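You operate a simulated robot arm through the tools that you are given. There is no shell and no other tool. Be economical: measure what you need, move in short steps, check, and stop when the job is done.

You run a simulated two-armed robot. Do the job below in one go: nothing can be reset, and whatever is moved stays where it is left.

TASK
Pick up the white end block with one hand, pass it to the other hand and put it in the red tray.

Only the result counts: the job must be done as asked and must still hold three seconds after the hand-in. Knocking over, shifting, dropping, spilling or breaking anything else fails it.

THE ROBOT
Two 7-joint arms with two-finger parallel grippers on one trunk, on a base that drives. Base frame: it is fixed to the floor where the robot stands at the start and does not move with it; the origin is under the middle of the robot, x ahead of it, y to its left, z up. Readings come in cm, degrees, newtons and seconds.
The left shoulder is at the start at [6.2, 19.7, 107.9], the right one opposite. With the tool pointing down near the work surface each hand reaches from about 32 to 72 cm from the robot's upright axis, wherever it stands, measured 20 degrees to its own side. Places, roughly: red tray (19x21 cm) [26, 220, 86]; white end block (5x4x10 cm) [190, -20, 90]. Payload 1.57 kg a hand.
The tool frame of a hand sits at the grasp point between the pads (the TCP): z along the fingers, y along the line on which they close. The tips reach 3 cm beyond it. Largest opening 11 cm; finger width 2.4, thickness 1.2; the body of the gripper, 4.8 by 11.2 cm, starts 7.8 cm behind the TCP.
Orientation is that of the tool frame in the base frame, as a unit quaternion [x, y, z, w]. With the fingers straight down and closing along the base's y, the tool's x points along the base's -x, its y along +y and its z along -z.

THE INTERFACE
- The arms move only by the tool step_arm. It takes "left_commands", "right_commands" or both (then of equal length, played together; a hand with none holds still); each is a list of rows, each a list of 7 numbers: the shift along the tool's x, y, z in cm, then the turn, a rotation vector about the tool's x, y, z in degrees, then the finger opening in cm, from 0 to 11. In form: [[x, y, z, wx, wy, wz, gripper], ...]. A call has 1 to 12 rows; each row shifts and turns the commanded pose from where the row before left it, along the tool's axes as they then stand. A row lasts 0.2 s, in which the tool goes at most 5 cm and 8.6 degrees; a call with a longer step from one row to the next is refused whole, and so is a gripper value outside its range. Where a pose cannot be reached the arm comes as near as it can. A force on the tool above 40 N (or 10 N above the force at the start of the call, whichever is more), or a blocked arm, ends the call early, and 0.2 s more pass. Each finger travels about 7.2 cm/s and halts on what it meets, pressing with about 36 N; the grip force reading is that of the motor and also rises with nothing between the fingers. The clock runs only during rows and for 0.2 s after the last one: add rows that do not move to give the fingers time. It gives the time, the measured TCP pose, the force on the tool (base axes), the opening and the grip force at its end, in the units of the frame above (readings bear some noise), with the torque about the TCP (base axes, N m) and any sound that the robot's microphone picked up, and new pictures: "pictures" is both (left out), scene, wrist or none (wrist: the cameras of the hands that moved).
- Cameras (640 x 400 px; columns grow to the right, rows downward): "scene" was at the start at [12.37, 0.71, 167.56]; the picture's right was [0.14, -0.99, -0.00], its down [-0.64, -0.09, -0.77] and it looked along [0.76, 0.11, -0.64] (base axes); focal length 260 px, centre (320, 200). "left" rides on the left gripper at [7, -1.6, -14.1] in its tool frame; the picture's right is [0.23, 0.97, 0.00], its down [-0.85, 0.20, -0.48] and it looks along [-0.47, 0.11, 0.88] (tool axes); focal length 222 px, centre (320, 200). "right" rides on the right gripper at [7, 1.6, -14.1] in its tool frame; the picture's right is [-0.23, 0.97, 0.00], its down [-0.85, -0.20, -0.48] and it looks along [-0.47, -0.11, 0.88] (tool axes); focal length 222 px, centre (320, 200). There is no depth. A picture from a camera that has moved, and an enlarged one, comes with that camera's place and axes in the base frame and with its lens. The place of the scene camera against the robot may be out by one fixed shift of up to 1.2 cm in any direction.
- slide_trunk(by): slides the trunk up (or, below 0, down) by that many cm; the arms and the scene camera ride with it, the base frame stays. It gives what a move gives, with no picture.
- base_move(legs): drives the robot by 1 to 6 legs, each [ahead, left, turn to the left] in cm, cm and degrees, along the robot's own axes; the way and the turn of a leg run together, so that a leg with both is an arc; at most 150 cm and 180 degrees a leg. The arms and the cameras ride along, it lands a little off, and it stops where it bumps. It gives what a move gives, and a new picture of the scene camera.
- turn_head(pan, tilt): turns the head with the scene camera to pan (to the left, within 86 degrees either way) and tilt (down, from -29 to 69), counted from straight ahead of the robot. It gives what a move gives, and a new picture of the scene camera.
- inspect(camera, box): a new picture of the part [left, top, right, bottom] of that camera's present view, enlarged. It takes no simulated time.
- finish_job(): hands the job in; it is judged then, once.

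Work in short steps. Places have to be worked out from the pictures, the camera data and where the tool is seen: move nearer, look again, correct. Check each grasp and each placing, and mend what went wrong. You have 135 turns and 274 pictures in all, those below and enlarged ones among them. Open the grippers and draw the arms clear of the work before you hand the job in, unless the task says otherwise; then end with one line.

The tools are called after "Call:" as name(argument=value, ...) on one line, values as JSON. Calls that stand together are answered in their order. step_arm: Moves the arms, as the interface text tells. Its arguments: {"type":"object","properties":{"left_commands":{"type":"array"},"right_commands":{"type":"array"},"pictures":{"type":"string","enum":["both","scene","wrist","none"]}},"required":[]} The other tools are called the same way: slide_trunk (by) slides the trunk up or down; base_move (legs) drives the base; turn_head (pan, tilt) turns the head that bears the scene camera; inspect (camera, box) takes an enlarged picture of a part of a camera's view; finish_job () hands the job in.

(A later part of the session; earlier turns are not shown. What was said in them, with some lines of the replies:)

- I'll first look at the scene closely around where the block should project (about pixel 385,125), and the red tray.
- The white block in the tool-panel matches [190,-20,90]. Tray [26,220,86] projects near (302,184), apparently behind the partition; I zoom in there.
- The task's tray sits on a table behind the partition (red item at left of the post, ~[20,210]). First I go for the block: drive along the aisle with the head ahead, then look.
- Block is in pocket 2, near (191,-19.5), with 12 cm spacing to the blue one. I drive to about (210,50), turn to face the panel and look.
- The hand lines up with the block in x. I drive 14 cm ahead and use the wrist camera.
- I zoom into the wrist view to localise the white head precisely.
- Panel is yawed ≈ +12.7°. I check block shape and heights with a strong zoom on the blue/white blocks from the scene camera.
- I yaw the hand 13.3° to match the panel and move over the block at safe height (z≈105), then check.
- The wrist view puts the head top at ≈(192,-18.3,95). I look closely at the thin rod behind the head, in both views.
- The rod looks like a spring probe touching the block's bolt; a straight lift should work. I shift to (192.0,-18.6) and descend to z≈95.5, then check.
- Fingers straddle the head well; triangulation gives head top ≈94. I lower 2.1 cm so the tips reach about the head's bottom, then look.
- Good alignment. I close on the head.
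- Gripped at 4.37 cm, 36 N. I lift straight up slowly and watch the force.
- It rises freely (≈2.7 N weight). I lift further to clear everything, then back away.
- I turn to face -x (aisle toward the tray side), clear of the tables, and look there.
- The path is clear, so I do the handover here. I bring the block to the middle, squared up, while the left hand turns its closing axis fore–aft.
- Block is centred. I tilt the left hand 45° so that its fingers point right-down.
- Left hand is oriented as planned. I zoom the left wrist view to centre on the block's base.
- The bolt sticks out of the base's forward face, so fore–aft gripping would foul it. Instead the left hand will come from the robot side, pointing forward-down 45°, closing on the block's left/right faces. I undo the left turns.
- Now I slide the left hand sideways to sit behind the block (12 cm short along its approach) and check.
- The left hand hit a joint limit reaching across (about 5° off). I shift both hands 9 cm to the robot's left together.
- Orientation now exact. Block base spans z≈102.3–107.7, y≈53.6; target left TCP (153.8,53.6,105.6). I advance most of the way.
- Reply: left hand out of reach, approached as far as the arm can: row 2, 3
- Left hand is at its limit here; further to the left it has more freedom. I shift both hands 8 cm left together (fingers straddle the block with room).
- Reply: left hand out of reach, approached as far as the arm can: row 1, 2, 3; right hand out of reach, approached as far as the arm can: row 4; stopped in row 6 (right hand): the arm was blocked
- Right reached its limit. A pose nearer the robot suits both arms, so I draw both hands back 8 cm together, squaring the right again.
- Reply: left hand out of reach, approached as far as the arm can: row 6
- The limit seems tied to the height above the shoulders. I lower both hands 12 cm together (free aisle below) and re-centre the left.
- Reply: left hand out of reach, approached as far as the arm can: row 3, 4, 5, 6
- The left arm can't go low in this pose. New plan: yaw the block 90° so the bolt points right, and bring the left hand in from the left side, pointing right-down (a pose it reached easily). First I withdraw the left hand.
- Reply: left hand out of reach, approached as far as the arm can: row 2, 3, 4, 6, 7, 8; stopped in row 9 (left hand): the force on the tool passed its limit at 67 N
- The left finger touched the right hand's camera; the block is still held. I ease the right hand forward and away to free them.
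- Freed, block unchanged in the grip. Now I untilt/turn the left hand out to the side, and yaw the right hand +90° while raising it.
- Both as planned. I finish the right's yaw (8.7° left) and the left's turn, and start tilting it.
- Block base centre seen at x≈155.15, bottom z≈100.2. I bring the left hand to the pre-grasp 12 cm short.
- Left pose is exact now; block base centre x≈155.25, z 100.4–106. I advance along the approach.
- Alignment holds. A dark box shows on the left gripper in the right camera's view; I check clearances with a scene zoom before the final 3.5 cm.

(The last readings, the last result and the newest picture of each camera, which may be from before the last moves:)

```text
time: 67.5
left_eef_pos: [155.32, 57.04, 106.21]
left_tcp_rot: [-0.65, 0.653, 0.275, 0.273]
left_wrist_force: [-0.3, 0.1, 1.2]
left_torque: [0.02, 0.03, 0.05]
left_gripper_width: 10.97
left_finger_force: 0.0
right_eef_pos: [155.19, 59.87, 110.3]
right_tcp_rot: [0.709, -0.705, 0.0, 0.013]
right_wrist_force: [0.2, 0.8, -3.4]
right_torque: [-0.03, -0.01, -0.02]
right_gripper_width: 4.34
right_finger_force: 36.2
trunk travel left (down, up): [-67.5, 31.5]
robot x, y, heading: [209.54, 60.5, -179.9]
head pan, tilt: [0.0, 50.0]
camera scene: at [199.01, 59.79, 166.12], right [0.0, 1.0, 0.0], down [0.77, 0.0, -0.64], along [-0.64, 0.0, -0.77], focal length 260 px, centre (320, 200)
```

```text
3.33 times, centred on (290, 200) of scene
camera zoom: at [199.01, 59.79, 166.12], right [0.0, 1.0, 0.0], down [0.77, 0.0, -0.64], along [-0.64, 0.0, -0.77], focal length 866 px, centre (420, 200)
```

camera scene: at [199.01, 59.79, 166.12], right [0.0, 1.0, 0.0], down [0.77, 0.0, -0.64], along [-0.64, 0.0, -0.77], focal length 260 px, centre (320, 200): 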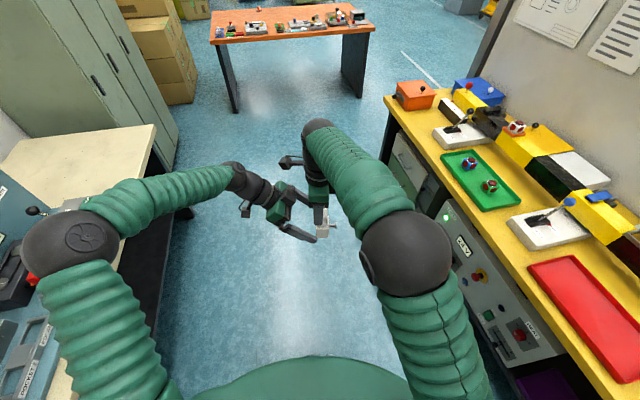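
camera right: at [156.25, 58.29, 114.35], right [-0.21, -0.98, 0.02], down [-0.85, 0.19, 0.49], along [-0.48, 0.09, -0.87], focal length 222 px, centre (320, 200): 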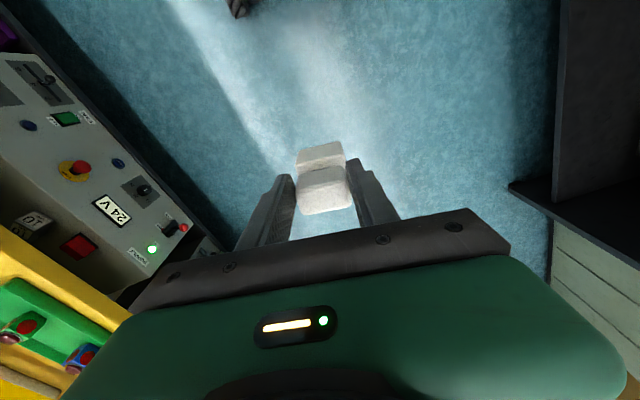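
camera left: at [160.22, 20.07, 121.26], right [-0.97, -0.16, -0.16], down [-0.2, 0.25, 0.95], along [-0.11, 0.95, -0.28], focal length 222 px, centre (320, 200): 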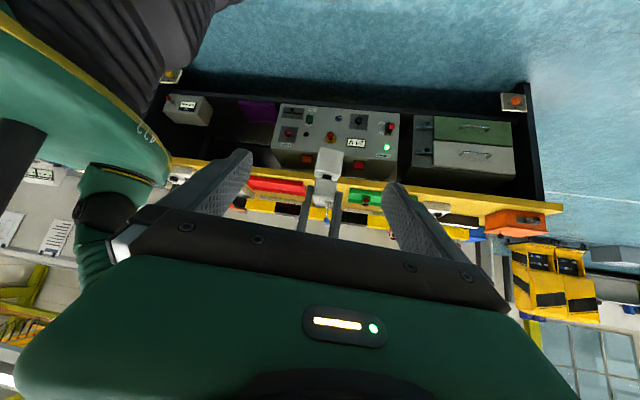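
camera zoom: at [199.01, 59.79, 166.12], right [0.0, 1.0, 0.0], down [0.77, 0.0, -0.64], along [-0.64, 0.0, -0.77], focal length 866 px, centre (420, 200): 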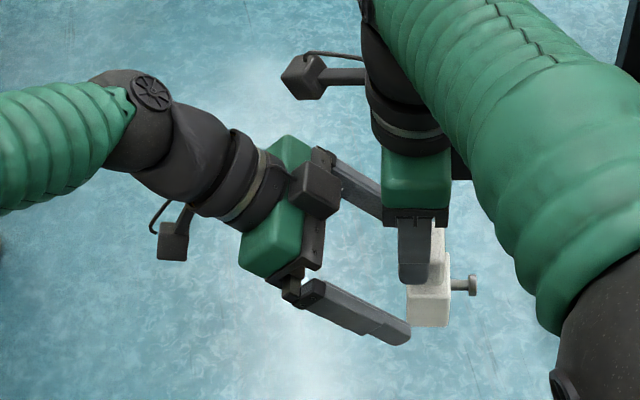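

A module protrudes on the gripper's upper side; stopping ~1 cm short of the earlier target keeps ample clearance and still grips well. Advance 2.5 cm.

Call:
step_arm(left_commands=[[0, 0, 1.3, 0, 0, 0, 11], [0, 0, 1.2, 0, 0, 0, 11], [0, 0, 0, 0, 0, 0, 9]], pictures="wrist")

Call:
inspect(camera="scene", box=[280, 160, 360, 250])

Call:
inspect(camera="right", box=[160, 50, 480, 250])

```text
time: 68.3
left_eef_pos: [155.3, 58.9, 104.53]
left_tcp_rot: [-0.651, 0.652, 0.276, 0.273]
left_wrist_force: [0.6, 1.1, 1.1]
left_torque: [-0.02, 0.01, 0.01]
left_gripper_width: 8.99
left_finger_force: 0.1
right_eef_pos: [155.17, 59.75, 110.27]
right_tcp_rot: [0.709, -0.705, 0.0, 0.013]
right_wrist_force: [0.1, 1.2, -2.9]
right_torque: [-0.05, 0.0, -0.02]
right_gripper_width: 4.36
right_finger_force: 36.5
trunk travel left (down, up): [-67.5, 31.5]
robot x, y, heading: [209.76, 60.82, -179.8]
head pan, tilt: [0.0, 50.0]
camera left: at [156.91, 43.79, 109.43], right [-0.97, -0.16, -0.16], down [-0.2, 0.26, 0.95], along [-0.11, 0.95, -0.28], focal length 222 px, centre (320, 200)
```

left: 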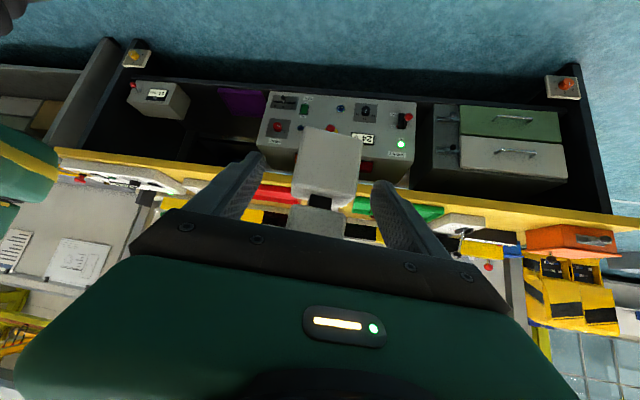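

```text
4.44 times, centred on (320, 205) of scene
camera zoom: at [199.04, 59.81, 166.12], right [0.0, 1.0, 0.0], down [0.77, 0.0, -0.64], along [-0.64, 0.0, -0.77], focal length 1155 px, centre (320, 178)
```

zoom: 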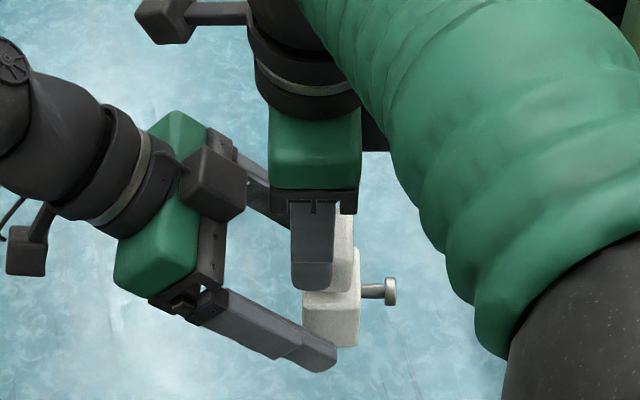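

```text
2.00 times, centred on (320, 150) of right
camera zoom: at [153.81, 53.16, 124.61], right [-0.97, 0.22, 0.01], down [0.2, 0.86, 0.46], along [0.09, 0.45, -0.89], focal length 444 px, centre (320, 300)
```

zoom: 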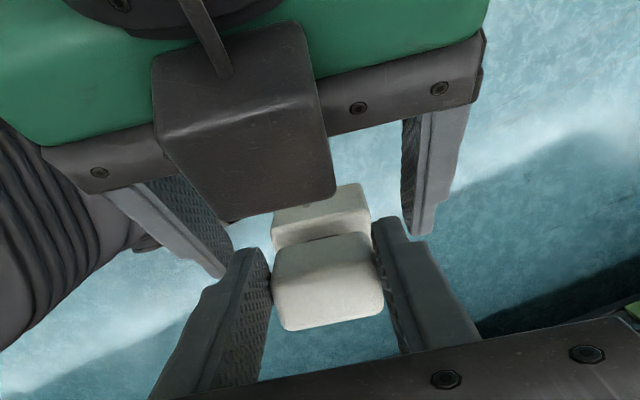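

Good clearance. I close the left hand on the base.

Call:
step_arm(left_commands=[[0, 0, 0, 0, 0, 0, 7], [0, 0, 0, 0, 0, 0, 6], [0, 0, 0, 0, 0, 0, 5], [0, 0, 0, 0, 0, 0, 4], [0, 0, 0, 0, 0, 0, 3], [0, 0, 0, 0, 0, 0, 2], [0, 0, 0, 0, 0, 0, 2]], pictures="none")

Call:
inspect(camera="scene", box=[280, 160, 360, 250])

Call:
inspect(camera="left", box=[220, 80, 420, 240])

```text
time: 69.9
left_eef_pos: [155.19, 58.89, 104.5]
left_tcp_rot: [0.652, -0.651, -0.278, -0.272]
left_wrist_force: [-24.5, 1.3, -4.4]
left_torque: [-0.03, -0.26, 0.32]
left_gripper_width: 4.97
left_finger_force: 36.1
right_eef_pos: [155.22, 59.82, 110.31]
right_tcp_rot: [0.709, -0.705, 0.002, 0.011]
right_wrist_force: [23.5, -1.8, 3.2]
right_torque: [-0.19, -1.15, -0.09]
right_gripper_width: 4.38
right_finger_force: 36.0
trunk travel left (down, up): [-67.5, 31.5]
robot x, y, heading: [209.86, 60.16, -179.7]
head pan, tilt: [0.0, 50.0]
```

```text
4.44 times, centred on (320, 205) of scene
camera zoom: at [199.0, 59.81, 166.12], right [0.0, 1.0, 0.0], down [0.77, 0.0, -0.64], along [-0.64, 0.0, -0.77], focal length 1155 px, centre (320, 178)
```

zoom: 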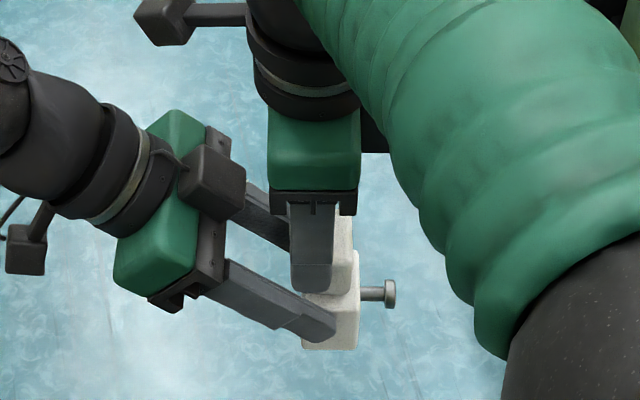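

```text
2.50 times, centred on (320, 160) of left
camera zoom: at [156.82, 43.73, 109.44], right [-0.97, -0.16, -0.16], down [-0.19, 0.25, 0.95], along [-0.11, 0.95, -0.28], focal length 555 px, centre (320, 300)
```

zoom: 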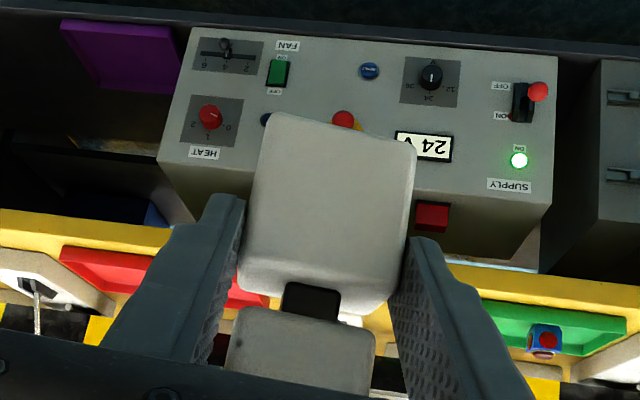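

Left grips the 5 cm base (36 N). I open the right hand.

Call:
step_arm(right_commands=[[0, 0, 0, 0, 0, 0, 5], [0, 0, 0, 0, 0, 0, 6], [0, 0, 0, 0, 0, 0, 7.5], [0, 0, 0, 0, 0, 0, 7.5]], pictures="none")

Call:
inspect(camera="right", box=[160, 50, 480, 250])

```text
time: 70.9
left_eef_pos: [155.27, 58.7, 104.56]
left_tcp_rot: [0.652, -0.651, -0.277, -0.273]
left_wrist_force: [-1.0, -0.6, 0.2]
left_torque: [-0.12, 0.02, -0.01]
left_gripper_width: 4.94
left_finger_force: 36.7
right_eef_pos: [154.92, 59.9, 110.27]
right_tcp_rot: [0.709, -0.705, -0.001, 0.012]
right_wrist_force: [1.1, -1.2, 0.5]
right_torque: [0.02, 0.0, -0.02]
right_gripper_width: 7.52
right_finger_force: 0.0
trunk travel left (down, up): [-67.5, 31.5]
robot x, y, heading: [209.8, 60.81, -179.7]
head pan, tilt: [0.0, 50.0]
```

```text
2.00 times, centred on (320, 150) of right
camera zoom: at [153.77, 53.17, 124.59], right [-0.97, 0.22, 0.01], down [0.2, 0.86, 0.46], along [0.09, 0.45, -0.89], focal length 444 px, centre (320, 300)
```

zoom: 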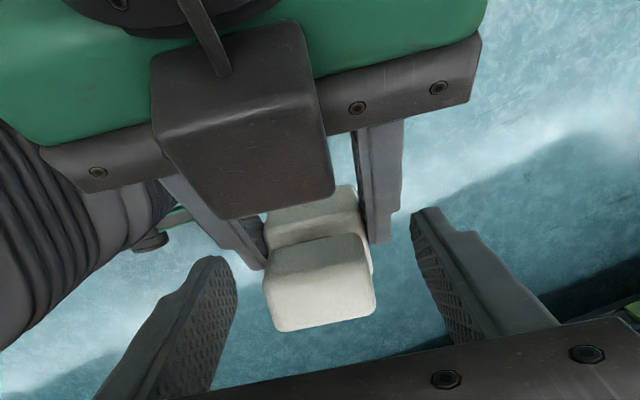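

Block stays in the left hand. I raise the right hand straight up, then out to its side.

Call:
step_arm(right_commands=[[0, 0, -2, 0, 0, 0, 7.5], [0, 0, -3, 0, 0, 0, 7.5], [0, 0, -3, 0, 0, 0, 7.5], [0, 0, -3, 0, 0, 0, 7.5], [-2, 0, -2, 0, 0, 0, 7.5], [-4, 0, 0, 0, 0, 0, 7.5], [-4, 0, 0, 0, 0, 0, 7.5], [-4, 0, 0, 0, 0, 0, 7.5], [-4, 0, 0, 0, 0, 0, 7.5], [0, 0, 0, 0, 0, 0, 7.5]], pictures="scene")

Call:
inspect(camera="scene", box=[260, 150, 380, 250])

```text
time: 73.1
left_eef_pos: [155.31, 58.88, 104.61]
left_tcp_rot: [0.652, -0.652, -0.276, -0.272]
left_wrist_force: [-0.3, 0.5, 0.0]
left_torque: [-0.08, 0.01, -0.01]
left_gripper_width: 4.95
left_finger_force: 35.9
right_eef_pos: [155.28, 78.24, 123.01]
right_tcp_rot: [0.709, -0.705, 0.0, 0.014]
right_wrist_force: [0.7, -0.6, -0.2]
right_torque: [-0.03, 0.03, 0.03]
right_gripper_width: 7.51
right_finger_force: 0.0
trunk travel left (down, up): [-67.5, 31.5]
robot x, y, heading: [209.6, 60.47, -179.9]
head pan, tilt: [0.0, 50.0]
camera scene: at [199.01, 59.97, 166.12], right [0.0, 1.0, 0.0], down [0.77, 0.0, -0.64], along [-0.64, 0.0, -0.77], focal length 260 px, centre (320, 200)
```

scene: 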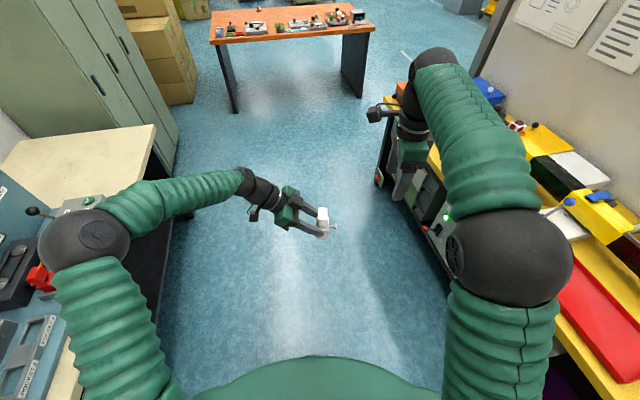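

```text
4.00 times, centred on (320, 200) of scene
camera zoom: at [199.01, 59.97, 166.12], right [0.0, 1.0, 0.0], down [0.77, 0.0, -0.64], along [-0.64, 0.0, -0.77], focal length 1039 px, centre (320, 200)
```

zoom: 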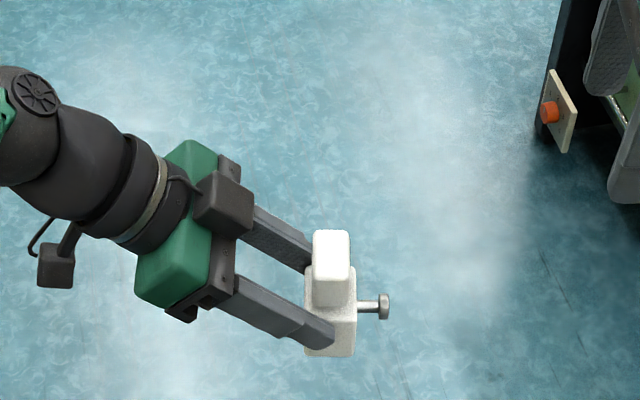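

Handover done; left holds the block upright. I raise the trunk for clearance and drive down the aisle to about x=55, then look ahead.

Call:
slide_trunk(by=14)

Call:
base_move(legs=[[150, 0, 0]])

Call:
turn_head(pan=-40, tilt=35)

```text
time: 74.8
left_eef_pos: [155.33, 58.86, 118.54]
left_tcp_rot: [-0.651, 0.652, 0.275, 0.273]
left_wrist_force: [-0.5, -0.1, -3.7]
left_torque: [-0.06, -0.05, -0.01]
left_gripper_width: 4.94
left_finger_force: 35.5
right_eef_pos: [155.1, 78.23, 137.06]
right_tcp_rot: [0.709, -0.705, 0.001, 0.013]
right_wrist_force: [0.0, -1.0, 0.1]
right_torque: [0.01, 0.0, -0.01]
right_gripper_width: 7.49
right_finger_force: 0.0
trunk travel left (down, up): [-81.5, 17.5]
robot x, y, heading: [209.75, 60.44, -180.0]
head pan, tilt: [0.0, 50.0]
```

```text
time: 82.2
left_eef_pos: [4.67, 59.44, 118.65]
left_tcp_rot: [-0.649, 0.655, 0.275, 0.273]
left_wrist_force: [-0.1, 0.2, -4.0]
left_torque: [-0.06, 0.0, 0.01]
left_gripper_width: 4.95
left_finger_force: 36.1
right_eef_pos: [4.74, 78.6, 137.04]
right_tcp_rot: [-0.706, 0.708, 0.001, -0.013]
right_wrist_force: [0.4, 0.0, -0.3]
right_torque: [-0.04, 0.0, 0.01]
right_gripper_width: 7.52
right_finger_force: 0.0
trunk travel left (down, up): [-81.5, 17.5]
robot x, y, heading: [58.74, 60.49, 179.5]
head pan, tilt: [0.0, 50.0]
camera scene: at [48.51, 60.16, 180.13], right [0.0, 1.0, 0.0], down [0.77, 0.0, -0.64], along [-0.64, 0.0, -0.77], focal length 260 px, centre (320, 200)
```

scene: 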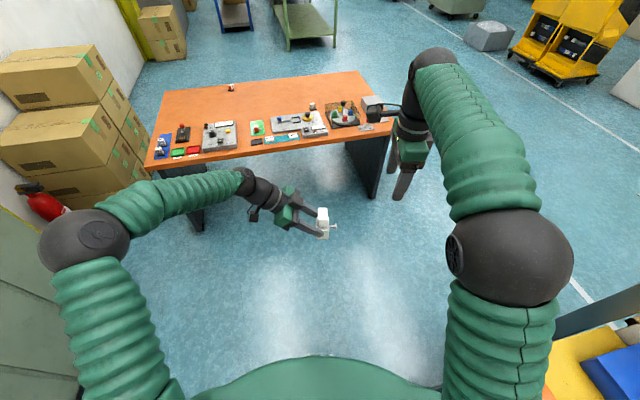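

```text
time: 83.3
left_eef_pos: [4.83, 59.46, 118.54]
left_tcp_rot: [-0.649, 0.655, 0.275, 0.273]
left_wrist_force: [-0.2, -0.8, -3.7]
left_torque: [-0.11, 0.01, -0.02]
left_gripper_width: 4.96
left_finger_force: 35.6
right_eef_pos: [5.11, 78.76, 137.05]
right_tcp_rot: [-0.706, 0.708, 0.001, -0.013]
right_wrist_force: [0.3, 0.0, 0.0]
right_torque: [0.03, 0.03, 0.02]
right_gripper_width: 7.51
right_finger_force: 0.1
trunk travel left (down, up): [-81.5, 17.5]
robot x, y, heading: [59.17, 60.95, 179.9]
head pan, tilt: [-40.0, 35.0]
camera scene: at [49.38, 65.83, 182.29], right [0.65, 0.76, 0.0], down [0.44, -0.37, -0.82], along [-0.62, 0.53, -0.58], focal length 260 px, centre (320, 200)
```

scene: 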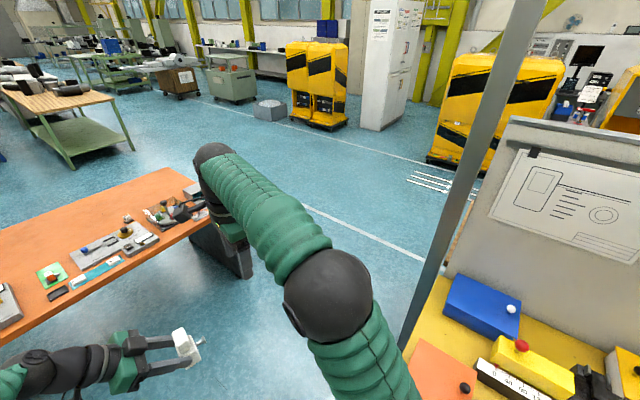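

The orange table is at x≈-107, so there's a wide corridor. I go to x≈-42, turn to +y, then drive up past the partition and look right toward the tray table.

Call:
base_move(legs=[[85, 0, 0], [0, 0, -90], [0, 16, 0], [100, 0, 0]])

Call:
turn_head(pan=-60, tilt=35)

```text
time: 97.5
left_eef_pos: [-45.14, 214.37, 118.72]
left_tcp_rot: [-0.001, 0.921, 0.004, 0.389]
left_wrist_force: [-0.1, -0.3, -3.3]
left_torque: [0.01, 0.05, 0.02]
left_gripper_width: 4.97
left_finger_force: 36.0
right_eef_pos: [-25.99, 214.48, 137.25]
right_tcp_rot: [-0.006, 1.0, 0.011, -0.007]
right_wrist_force: [0.2, -0.2, 0.0]
right_torque: [0.01, -0.03, 0.0]
right_gripper_width: 7.47
right_finger_force: 0.0
trunk travel left (down, up): [-81.5, 17.5]
robot x, y, heading: [-42.88, 160.68, 90.6]
head pan, tilt: [-40.0, 35.0]
camera scene: at [-37.3, 170.03, 182.33], right [0.77, -0.64, 0.0], down [-0.36, -0.44, -0.82], along [0.52, 0.63, -0.57], focal length 260 px, centre (320, 200)
```

scene: 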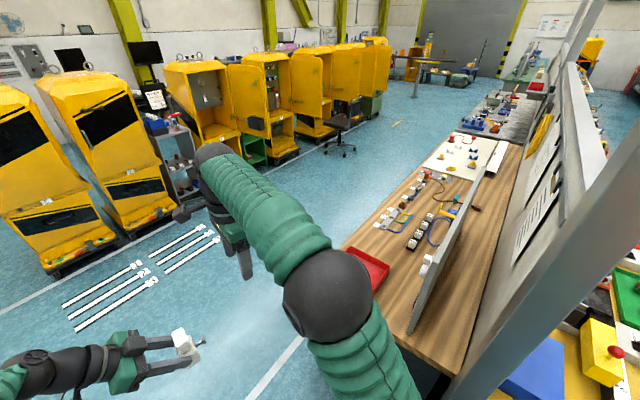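

```text
time: 98.3
left_eef_pos: [-44.94, 214.36, 118.61]
left_tcp_rot: [-0.002, 0.921, 0.004, 0.388]
left_wrist_force: [-0.1, -0.9, -3.9]
left_torque: [-0.04, 0.08, 0.0]
left_gripper_width: 4.98
left_finger_force: 35.6
right_eef_pos: [-25.56, 214.56, 137.22]
right_tcp_rot: [-0.005, 1.0, 0.011, -0.009]
right_wrist_force: [-0.3, 0.0, 0.4]
right_torque: [0.03, -0.04, 0.0]
right_gripper_width: 7.51
right_finger_force: 0.1
trunk travel left (down, up): [-81.5, 17.5]
robot x, y, heading: [-42.77, 160.32, 90.4]
head pan, tilt: [-60.0, 35.0]
camera scene: at [-34.89, 167.93, 182.31], right [0.51, -0.86, 0.0], down [-0.49, -0.29, -0.82], along [0.71, 0.41, -0.57], focal length 260 px, centre (320, 200)
```

scene: 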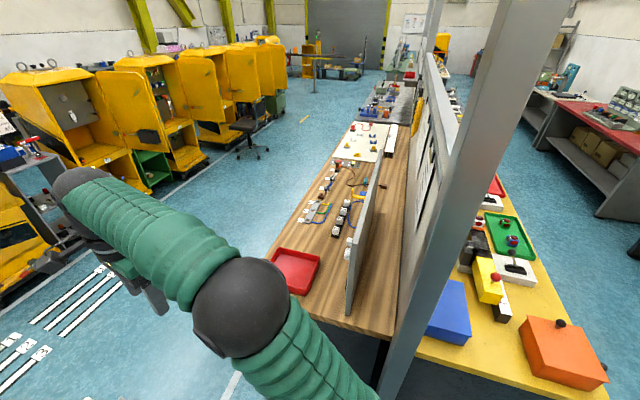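

The red tray is at the near corner of the wooden table, ≈(29,217), empty. I drive to y≈216 and turn to face +x, staying back for now.

Call:
base_move(legs=[[56, 0, 0], [0, 0, -90.4]])

Call:
turn_head(pan=0, tilt=45)

```text
time: 105.3
left_eef_pos: [10.65, 218.96, 118.66]
left_tcp_rot: [0.648, 0.655, -0.269, 0.279]
left_wrist_force: [0.1, -0.4, -2.7]
left_torque: [0.1, -0.04, -0.01]
left_gripper_width: 4.95
left_finger_force: 36.3
right_eef_pos: [10.88, 199.76, 137.26]
right_tcp_rot: [0.701, 0.713, 0.013, 0.001]
right_wrist_force: [0.7, 0.1, 0.0]
right_torque: [0.01, -0.02, 0.03]
right_gripper_width: 7.52
right_finger_force: 0.0
trunk travel left (down, up): [-81.5, 17.5]
robot x, y, heading: [-43.45, 216.54, 1.0]
head pan, tilt: [-60.0, 35.0]
camera scene: at [-34.72, 208.59, 182.31], right [-0.86, -0.51, 0.0], down [-0.3, 0.49, -0.82], along [0.42, -0.7, -0.57], focal length 260 px, centre (320, 200)
```

scene: 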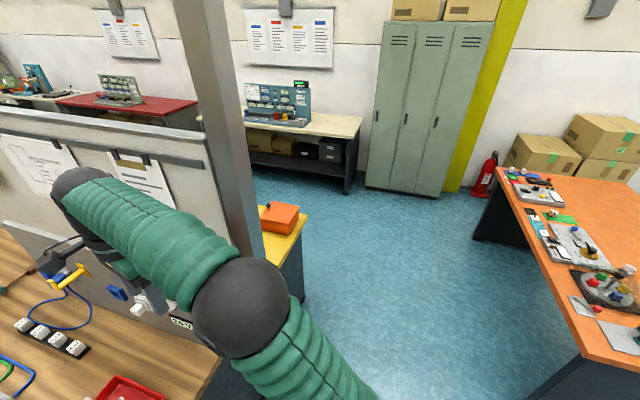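

```text
time: 106.6
left_eef_pos: [10.35, 218.91, 118.73]
left_tcp_rot: [0.648, 0.655, -0.268, 0.28]
left_wrist_force: [0.3, 1.2, -4.1]
left_torque: [0.07, 0.01, 0.04]
left_gripper_width: 4.94
left_finger_force: 36.1
right_eef_pos: [10.68, 199.63, 137.35]
right_tcp_rot: [0.701, 0.713, 0.015, 0.001]
right_wrist_force: [-0.6, 0.0, -0.3]
right_torque: [0.0, -0.03, 0.01]
right_gripper_width: 7.48
right_finger_force: 0.1
trunk travel left (down, up): [-81.5, 17.5]
robot x, y, heading: [-43.34, 216.47, 1.1]
head pan, tilt: [0.0, 45.0]
camera scene: at [-31.1, 216.2, 180.81], right [0.02, -1.0, 0.0], down [-0.71, -0.01, -0.7], along [0.7, 0.01, -0.71], focal length 260 px, centre (320, 200)
```

scene: 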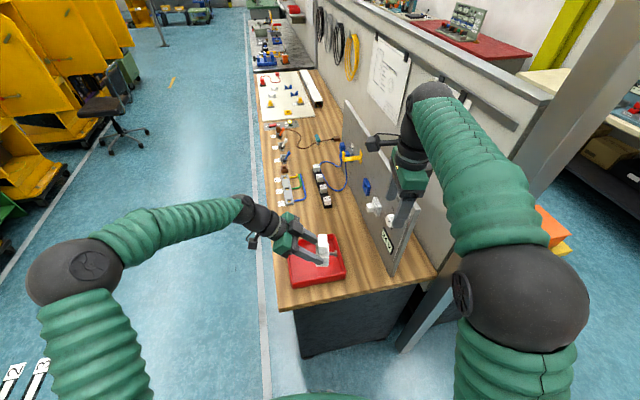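

Tray centre ≈(27,218.3), rotated ~19°. I first pull the right hand back so it stays clear of the gray panel when I lower.

Call:
step_arm(right_commands=[[0, -3, 0, 0, 0, 0, 7.5], [0, -3, 0, 0, 0, 0, 7.5], [0, -3, 0, 0, 0, 0, 7.5], [0, -3, 0, 0, 0, 0, 7.5], [0, -3, 0, 0, 0, 0, 7.5], [0, -2, 0, 0, 0, 0, 7.5], [0, 0, 0, 0, 0, 0, 7.5]], pictures="none")

Call:
base_move(legs=[[16.5, 0, 0]])

```text
time: 108.2
left_eef_pos: [10.52, 218.94, 118.67]
left_tcp_rot: [0.647, 0.656, -0.269, 0.279]
left_wrist_force: [-0.7, -0.2, -4.2]
left_torque: [0.03, 0.04, -0.04]
left_gripper_width: 4.96
left_finger_force: 35.7
right_eef_pos: [-6.31, 199.32, 136.81]
right_tcp_rot: [0.701, 0.713, 0.015, 0.002]
right_wrist_force: [0.3, 0.8, -0.1]
right_torque: [0.01, 0.04, -0.01]
right_gripper_width: 7.48
right_finger_force: 0.0
trunk travel left (down, up): [-81.5, 17.5]
robot x, y, heading: [-43.31, 216.57, 0.8]
head pan, tilt: [0.0, 45.0]
```

```text
time: 109.7
left_eef_pos: [26.69, 219.23, 118.95]
left_tcp_rot: [0.649, 0.654, -0.268, 0.28]
left_wrist_force: [0.8, 0.3, -3.4]
left_torque: [0.09, -0.03, 0.05]
left_gripper_width: 4.96
left_finger_force: 35.9
right_eef_pos: [9.81, 199.62, 137.14]
right_tcp_rot: [0.7, 0.714, 0.016, 0.003]
right_wrist_force: [-0.6, -0.3, -0.3]
right_torque: [-0.01, -0.02, 0.0]
right_gripper_width: 7.5
right_finger_force: 0.0
trunk travel left (down, up): [-81.5, 17.5]
robot x, y, heading: [-26.7, 216.71, 1.1]
head pan, tilt: [0.0, 45.0]
camera scene: at [-15.14, 216.42, 180.86], right [0.02, -1.0, 0.0], down [-0.71, -0.01, -0.71], along [0.71, 0.01, -0.71], focal length 260 px, centre (320, 200)
```

scene: 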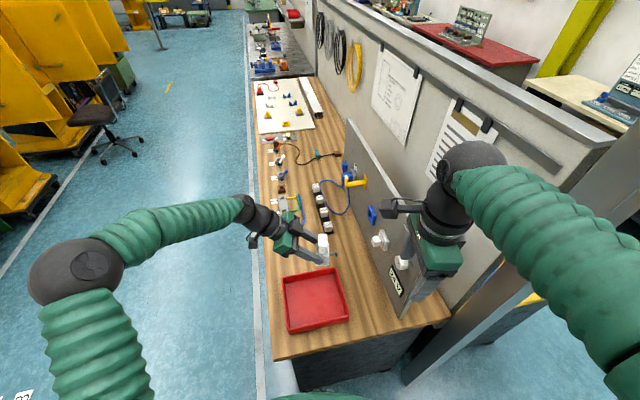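

The block is over the tray (tray centre ≈(27.3,218.8)). I lower the trunk 18 cm and check.

Call:
slide_trunk(by=-18)

Call:
turn_head(pan=0, tilt=55)

Call:
inspect(camera="scene", box=[220, 130, 420, 300])

Call:
inspect(camera="left", box=[140, 0, 500, 240])

```text
time: 111.7
left_eef_pos: [26.82, 219.21, 100.77]
left_tcp_rot: [0.648, 0.655, -0.268, 0.28]
left_wrist_force: [0.0, 0.3, -3.9]
left_torque: [0.07, 0.03, 0.04]
left_gripper_width: 4.95
left_finger_force: 36.1
right_eef_pos: [10.22, 199.63, 118.93]
right_tcp_rot: [0.701, 0.713, 0.016, 0.002]
right_wrist_force: [-0.6, 0.6, -0.7]
right_torque: [-0.03, 0.05, 0.01]
right_gripper_width: 7.5
right_finger_force: 0.1
trunk travel left (down, up): [-63.5, 35.5]
robot x, y, heading: [-26.68, 217.03, 1.3]
head pan, tilt: [0.0, 45.0]
```

```text
time: 112.4
left_eef_pos: [26.82, 219.23, 100.9]
left_tcp_rot: [0.649, 0.655, -0.268, 0.278]
left_wrist_force: [0.2, -0.1, -3.4]
left_torque: [0.11, -0.02, -0.01]
left_gripper_width: 4.95
left_finger_force: 35.7
right_eef_pos: [10.25, 199.65, 118.9]
right_tcp_rot: [0.701, 0.713, 0.016, 0.002]
right_wrist_force: [-0.3, 0.0, -0.2]
right_torque: [0.03, 0.0, -0.04]
right_gripper_width: 7.51
right_finger_force: 0.1
trunk travel left (down, up): [-63.5, 35.5]
robot x, y, heading: [-26.71, 216.6, 0.8]
head pan, tilt: [0.0, 55.0]
camera scene: at [-15.54, 216.43, 161.48], right [0.02, -1.0, 0.0], down [-0.82, -0.01, -0.57], along [0.57, 0.01, -0.82], focal length 260 px, centre (320, 200)
```

scene: 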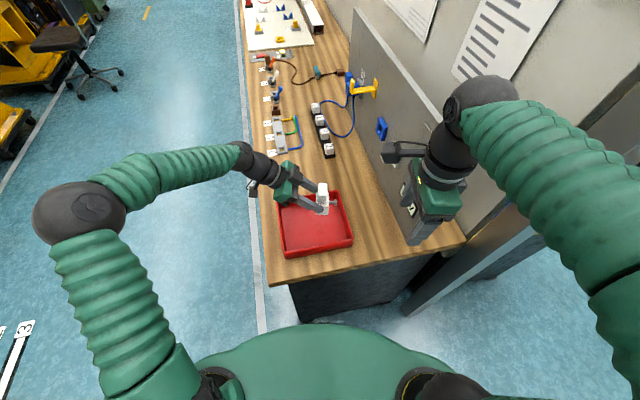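

```text
2.35 times, centred on (320, 215) of scene
camera zoom: at [-15.54, 216.43, 161.48], right [0.02, -1.0, 0.0], down [-0.82, -0.01, -0.57], along [0.57, 0.01, -0.82], focal length 611 px, centre (320, 165)
```

zoom: 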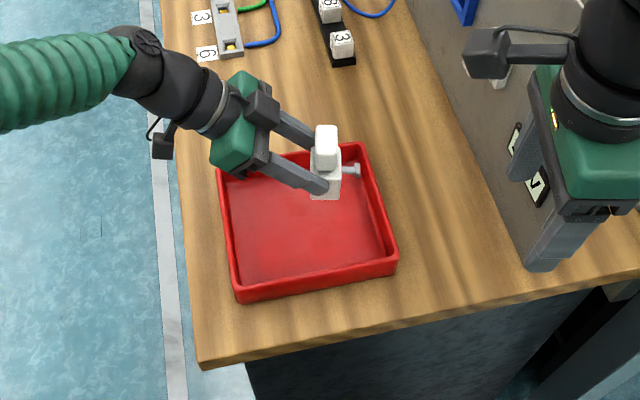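

```text
1.67 times, centred on (320, 120) of left
camera zoom: at [24.98, 234.06, 105.75], right [0.97, 0.17, -0.15], down [0.19, -0.25, 0.95], along [0.13, -0.95, -0.28], focal length 370 px, centre (320, 333)
```

zoom: 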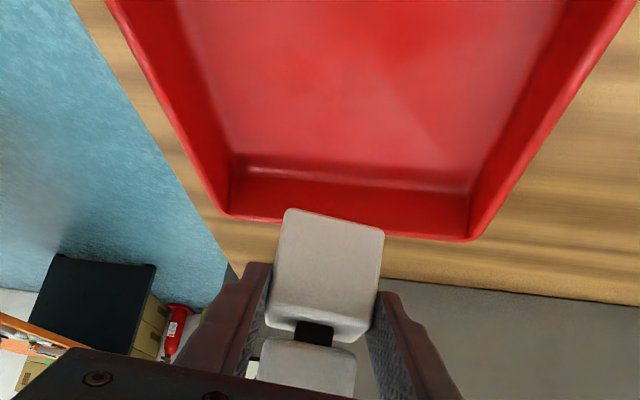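

Block is nicely above the tray's middle, bottom at z≈96.6. I lower 7 cm more with the trunk and check.

Call:
slide_trunk(by=-7.5)

Call:
inspect(camera="scene", box=[250, 150, 390, 270])

Call:
inspect(camera="left", box=[140, 0, 500, 240])

```text
time: 113.5
left_eef_pos: [26.97, 219.22, 93.36]
left_tcp_rot: [0.649, 0.655, -0.268, 0.279]
left_wrist_force: [1.1, -0.6, -3.7]
left_torque: [0.08, -0.02, -0.01]
left_gripper_width: 4.94
left_finger_force: 36.5
right_eef_pos: [10.19, 199.63, 111.44]
right_tcp_rot: [0.7, 0.714, 0.015, 0.002]
right_wrist_force: [0.2, 0.3, -0.2]
right_torque: [0.03, 0.01, -0.02]
right_gripper_width: 7.51
right_finger_force: 0.0
trunk travel left (down, up): [-56.0, 43.0]
robot x, y, heading: [-27.04, 216.58, 0.8]
head pan, tilt: [0.0, 55.0]
```

```text
3.33 times, centred on (320, 210) of scene
camera zoom: at [-15.58, 216.43, 153.98], right [0.02, -1.0, 0.0], down [-0.82, -0.01, -0.57], along [0.57, 0.01, -0.82], focal length 866 px, centre (320, 167)
```

zoom: 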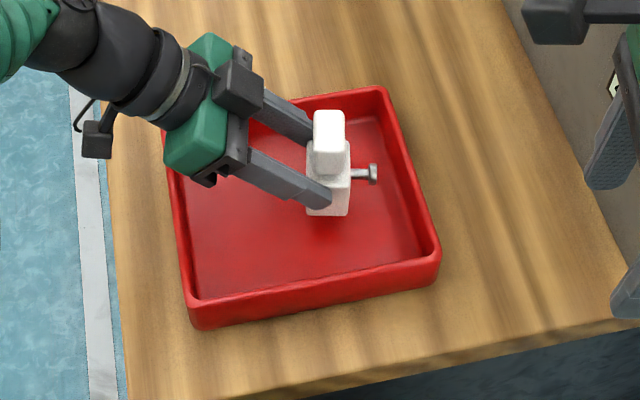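

```text
1.67 times, centred on (320, 120) of left
camera zoom: at [24.95, 234.06, 98.27], right [0.97, 0.17, -0.15], down [0.19, -0.25, 0.95], along [0.13, -0.95, -0.28], focal length 370 px, centre (320, 333)
```

zoom: 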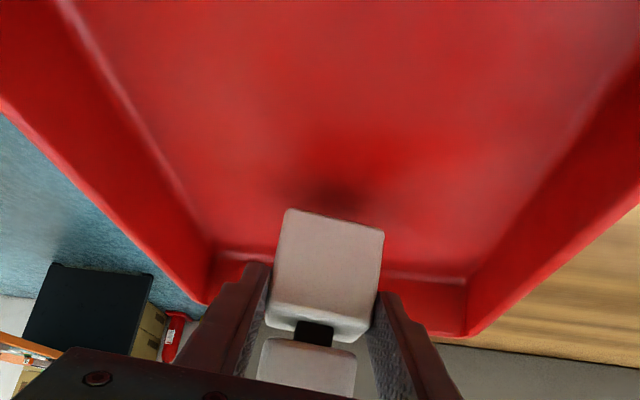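

Almost there (shadow close). I lower in 0.4 cm steps with the arm, watching the force.

Call:
step_arm(left_commands=[[0.28, 0, 0.28, 0, 0, 0, 2], [0.28, 0, 0.28, 0, 0, 0, 2], [0.28, 0, 0.28, 0, 0, 0, 2], [0.28, 0, 0.28, 0, 0, 0, 2]], pictures="none")

Call:
inspect(camera="left", box=[140, 0, 500, 240])

```text
time: 114.5
left_eef_pos: [26.9, 219.17, 91.84]
left_tcp_rot: [0.649, 0.655, -0.269, 0.279]
left_wrist_force: [0.1, -0.4, -4.1]
left_torque: [0.05, -0.02, -0.04]
left_gripper_width: 4.92
left_finger_force: 35.9
right_eef_pos: [10.16, 199.55, 111.4]
right_tcp_rot: [0.701, 0.713, 0.016, 0.002]
right_wrist_force: [-0.4, 0.2, 0.1]
right_torque: [0.01, -0.01, -0.02]
right_gripper_width: 7.49
right_finger_force: 0.1
trunk travel left (down, up): [-56.0, 43.0]
robot x, y, heading: [-26.93, 216.57, 0.9]
head pan, tilt: [0.0, 55.0]
```

```text
1.67 times, centred on (320, 120) of left
camera zoom: at [24.96, 234.03, 96.68], right [0.97, 0.17, -0.15], down [0.19, -0.25, 0.95], along [0.13, -0.95, -0.28], focal length 370 px, centre (320, 333)
```

zoom: 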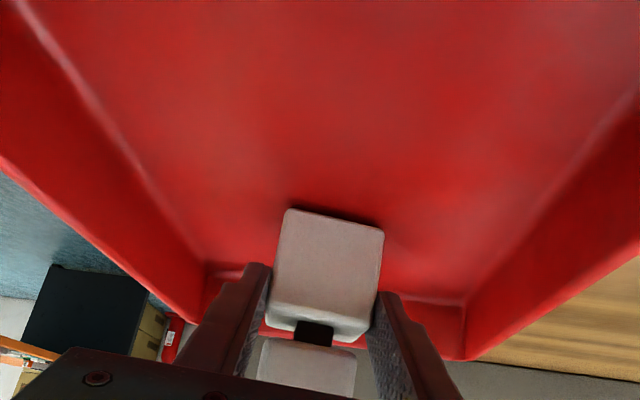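

Very close to the floor now; I continue in finer 0.2 cm steps.

Call:
step_arm(left_commands=[[0.14, 0, 0.14, 0, 0, 0, 2], [0.14, 0, 0.14, 0, 0, 0, 2], [0.14, 0, 0.14, 0, 0, 0, 2]], pictures="none")

Call:
inspect(camera="left", box=[240, 80, 440, 220])

```text
time: 115.3
left_eef_pos: [26.89, 219.11, 91.49]
left_tcp_rot: [0.648, 0.655, -0.267, 0.283]
left_wrist_force: [2.2, 2.3, 20.4]
left_torque: [-0.71, 0.41, 0.06]
left_gripper_width: 4.94
left_finger_force: 35.6
right_eef_pos: [9.99, 199.66, 111.67]
right_tcp_rot: [0.7, 0.714, 0.016, 0.003]
right_wrist_force: [0.4, -0.4, -0.9]
right_torque: [-0.02, 0.01, 0.03]
right_gripper_width: 7.51
right_finger_force: 0.2
trunk travel left (down, up): [-56.0, 43.0]
robot x, y, heading: [-26.63, 217.01, 0.7]
head pan, tilt: [0.0, 55.0]
```

```text
2.86 times, centred on (340, 150) of left
camera zoom: at [24.87, 234.03, 96.35], right [0.97, 0.17, -0.15], down [0.19, -0.25, 0.95], along [0.13, -0.95, -0.28], focal length 635 px, centre (263, 343)
```

zoom: 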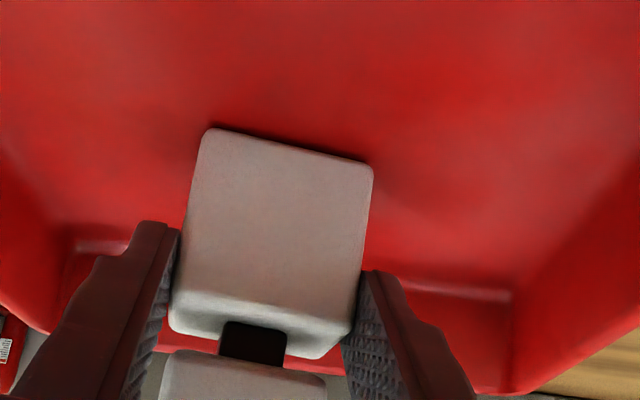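

Contact with the tray floor (≈24 N). I relieve slightly and open gently.

Call:
step_arm(left_commands=[[-0.14, 0, -0.14, 0, 0, 0, 2], [0, 0, 0, 0, 0, 0, 5], [0, 0, 0, 0, 0, 0, 5.6], [0, 0, 0, 0, 0, 0, 6.5], [0, 0, 0, 0, 0, 0, 7.5], [0, 0, 0, 0, 0, 0, 8]], pictures="none")

Call:
inspect(camera="scene", box=[250, 150, 390, 270])

Call:
inspect(camera="left", box=[240, 80, 440, 220])

```text
time: 116.7
left_eef_pos: [26.98, 219.14, 91.36]
left_tcp_rot: [0.649, 0.655, -0.268, 0.279]
left_wrist_force: [-0.4, 0.2, 0.3]
left_torque: [-0.02, -0.01, -0.04]
left_gripper_width: 8.01
left_finger_force: 0.0
right_eef_pos: [10.13, 199.69, 111.31]
right_tcp_rot: [0.7, 0.714, 0.015, 0.002]
right_wrist_force: [0.4, -0.7, -0.8]
right_torque: [-0.03, -0.01, -0.02]
right_gripper_width: 7.49
right_finger_force: 0.1
trunk travel left (down, up): [-56.0, 43.0]
robot x, y, heading: [-27.02, 216.8, 0.7]
head pan, tilt: [0.0, 55.0]
```

```text
3.33 times, centred on (320, 210) of scene
camera zoom: at [-15.62, 216.43, 153.98], right [0.02, -1.0, 0.0], down [-0.82, -0.01, -0.57], along [0.57, 0.01, -0.82], focal length 866 px, centre (320, 167)
```

zoom: 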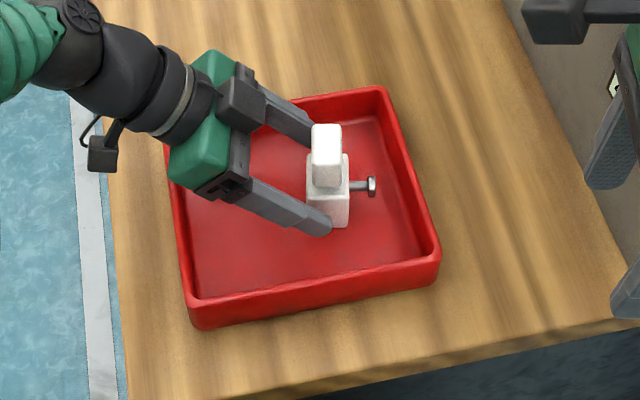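

```text
2.86 times, centred on (340, 150) of left
camera zoom: at [24.95, 234.03, 96.28], right [0.97, 0.17, -0.15], down [0.19, -0.25, 0.95], along [0.13, -0.95, -0.28], focal length 635 px, centre (263, 343)
```

zoom: 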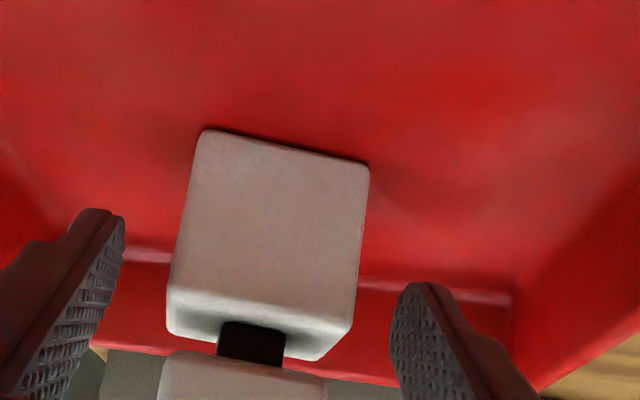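

The block stands upright in the tray, fingers free. I withdraw the left hand along its approach direction and then up.

Call:
step_arm(left_commands=[[0, 0, -1, 0, 0, 0, 8], [0, 0, -2, 0, 0, 0, 8], [0, 0, -3, 0, 0, 0, 8], [0, 0, -3, 0, 0, 0, 8], [0, 0, -3, 0, 0, 0, 8], [0, 0, -3, 0, 0, 0, 8], [-2, 0, -2, 0, 0, 0, 8], [0, 0, 0, 0, 0, 0, 8]], pictures="none")

Call:
slide_trunk(by=15)

Call:
base_move(legs=[[-25, 0, 0]])

Call:
turn_head(pan=0, tilt=45)

Call:
inspect(camera="scene", box=[250, 170, 400, 300])

```text
time: 118.5
left_eef_pos: [26.69, 229.93, 104.73]
left_tcp_rot: [0.648, 0.656, -0.268, 0.28]
left_wrist_force: [-0.2, -0.5, -0.5]
left_torque: [0.02, -0.04, 0.02]
left_gripper_width: 7.98
left_finger_force: 0.0
right_eef_pos: [10.15, 199.6, 111.45]
right_tcp_rot: [0.701, 0.713, 0.016, 0.002]
right_wrist_force: [0.6, -0.7, -0.3]
right_torque: [0.02, 0.02, -0.03]
right_gripper_width: 7.5
right_finger_force: 0.1
trunk travel left (down, up): [-56.0, 43.0]
robot x, y, heading: [-26.73, 216.68, 0.9]
head pan, tilt: [0.0, 55.0]
```

```text
time: 120.2
left_eef_pos: [26.63, 230.01, 119.72]
left_tcp_rot: [0.649, 0.654, -0.269, 0.28]
left_wrist_force: [0.4, 0.2, 0.6]
left_torque: [-0.01, -0.04, -0.01]
left_gripper_width: 8.0
left_finger_force: 0.1
right_eef_pos: [10.18, 199.73, 126.55]
right_tcp_rot: [0.7, 0.714, 0.015, 0.002]
right_wrist_force: [-0.6, -0.1, 1.0]
right_torque: [0.01, 0.02, 0.0]
right_gripper_width: 7.5
right_finger_force: 0.0
trunk travel left (down, up): [-71.0, 28.0]
robot x, y, heading: [-26.54, 216.64, 0.8]
head pan, tilt: [0.0, 55.0]
```

```text
time: 122.1
left_eef_pos: [2.12, 229.53, 119.53]
left_tcp_rot: [0.648, 0.656, -0.269, 0.279]
left_wrist_force: [0.2, 0.3, 1.1]
left_torque: [0.03, -0.02, -0.01]
left_gripper_width: 8.01
left_finger_force: 0.0
right_eef_pos: [-14.38, 199.18, 126.34]
right_tcp_rot: [0.7, 0.714, 0.014, 0.002]
right_wrist_force: [0.3, 0.5, -0.7]
right_torque: [-0.04, -0.01, 0.0]
right_gripper_width: 7.49
right_finger_force: 0.1
trunk travel left (down, up): [-71.0, 28.0]
robot x, y, heading: [-51.33, 216.23, 1.0]
head pan, tilt: [0.0, 55.0]
camera scene: at [-40.06, 216.13, 168.95], right [0.02, -1.0, 0.0], down [-0.82, -0.01, -0.57], along [0.57, 0.01, -0.82], focal length 260 px, centre (320, 200)
```

scene: 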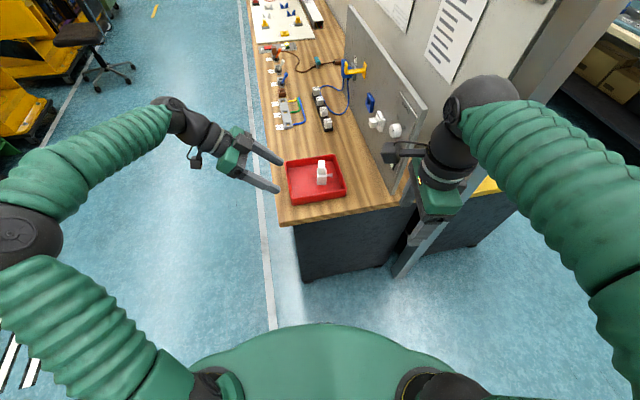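

```text
time: 122.8
left_eef_pos: [1.7, 229.53, 119.89]
left_tcp_rot: [0.649, 0.654, -0.269, 0.28]
left_wrist_force: [-0.9, -0.2, -0.7]
left_torque: [-0.01, 0.02, -0.04]
left_gripper_width: 8.02
left_finger_force: 0.1
right_eef_pos: [-14.84, 199.24, 126.47]
right_tcp_rot: [0.7, 0.714, 0.015, 0.004]
right_wrist_force: [0.3, -0.4, -0.4]
right_torque: [0.01, -0.01, 0.02]
right_gripper_width: 7.48
right_finger_force: 0.1
trunk travel left (down, up): [-71.0, 28.0]
robot x, y, heading: [-51.45, 216.42, 0.8]
head pan, tilt: [0.0, 45.0]
camera scene: at [-39.53, 216.14, 170.32], right [0.02, -1.0, 0.0], down [-0.71, -0.01, -0.71], along [0.71, 0.01, -0.71], focal length 260 px, centre (320, 200)
```

scene: 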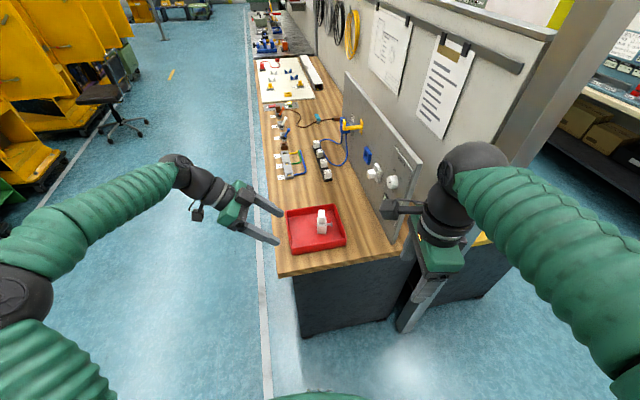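

```text
3.08 times, centred on (325, 235) of scene
camera zoom: at [-39.53, 216.14, 170.32], right [0.02, -1.0, 0.0], down [-0.71, -0.01, -0.71], along [0.71, 0.01, -0.71], focal length 799 px, centre (305, 92)
```

zoom: 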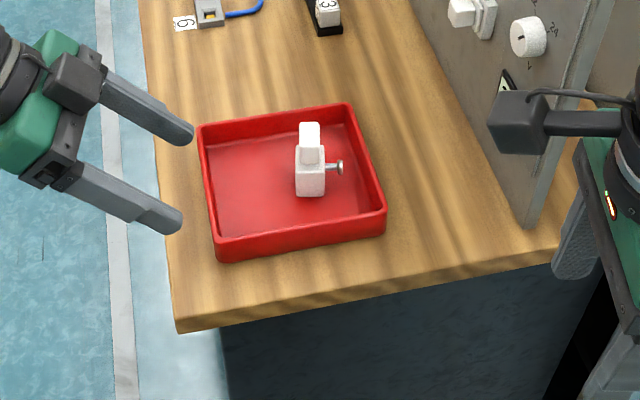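

The block stands upright inside the red tray, both hands are open and clear, and nothing else was disturbed. I hand the job in.

Call:
finish_job()

```text
The job is handed in.
```

The right hand picked up the white end block and passed it to the left hand. The left hand set it upright in the red tray, and both hands are open and clear.
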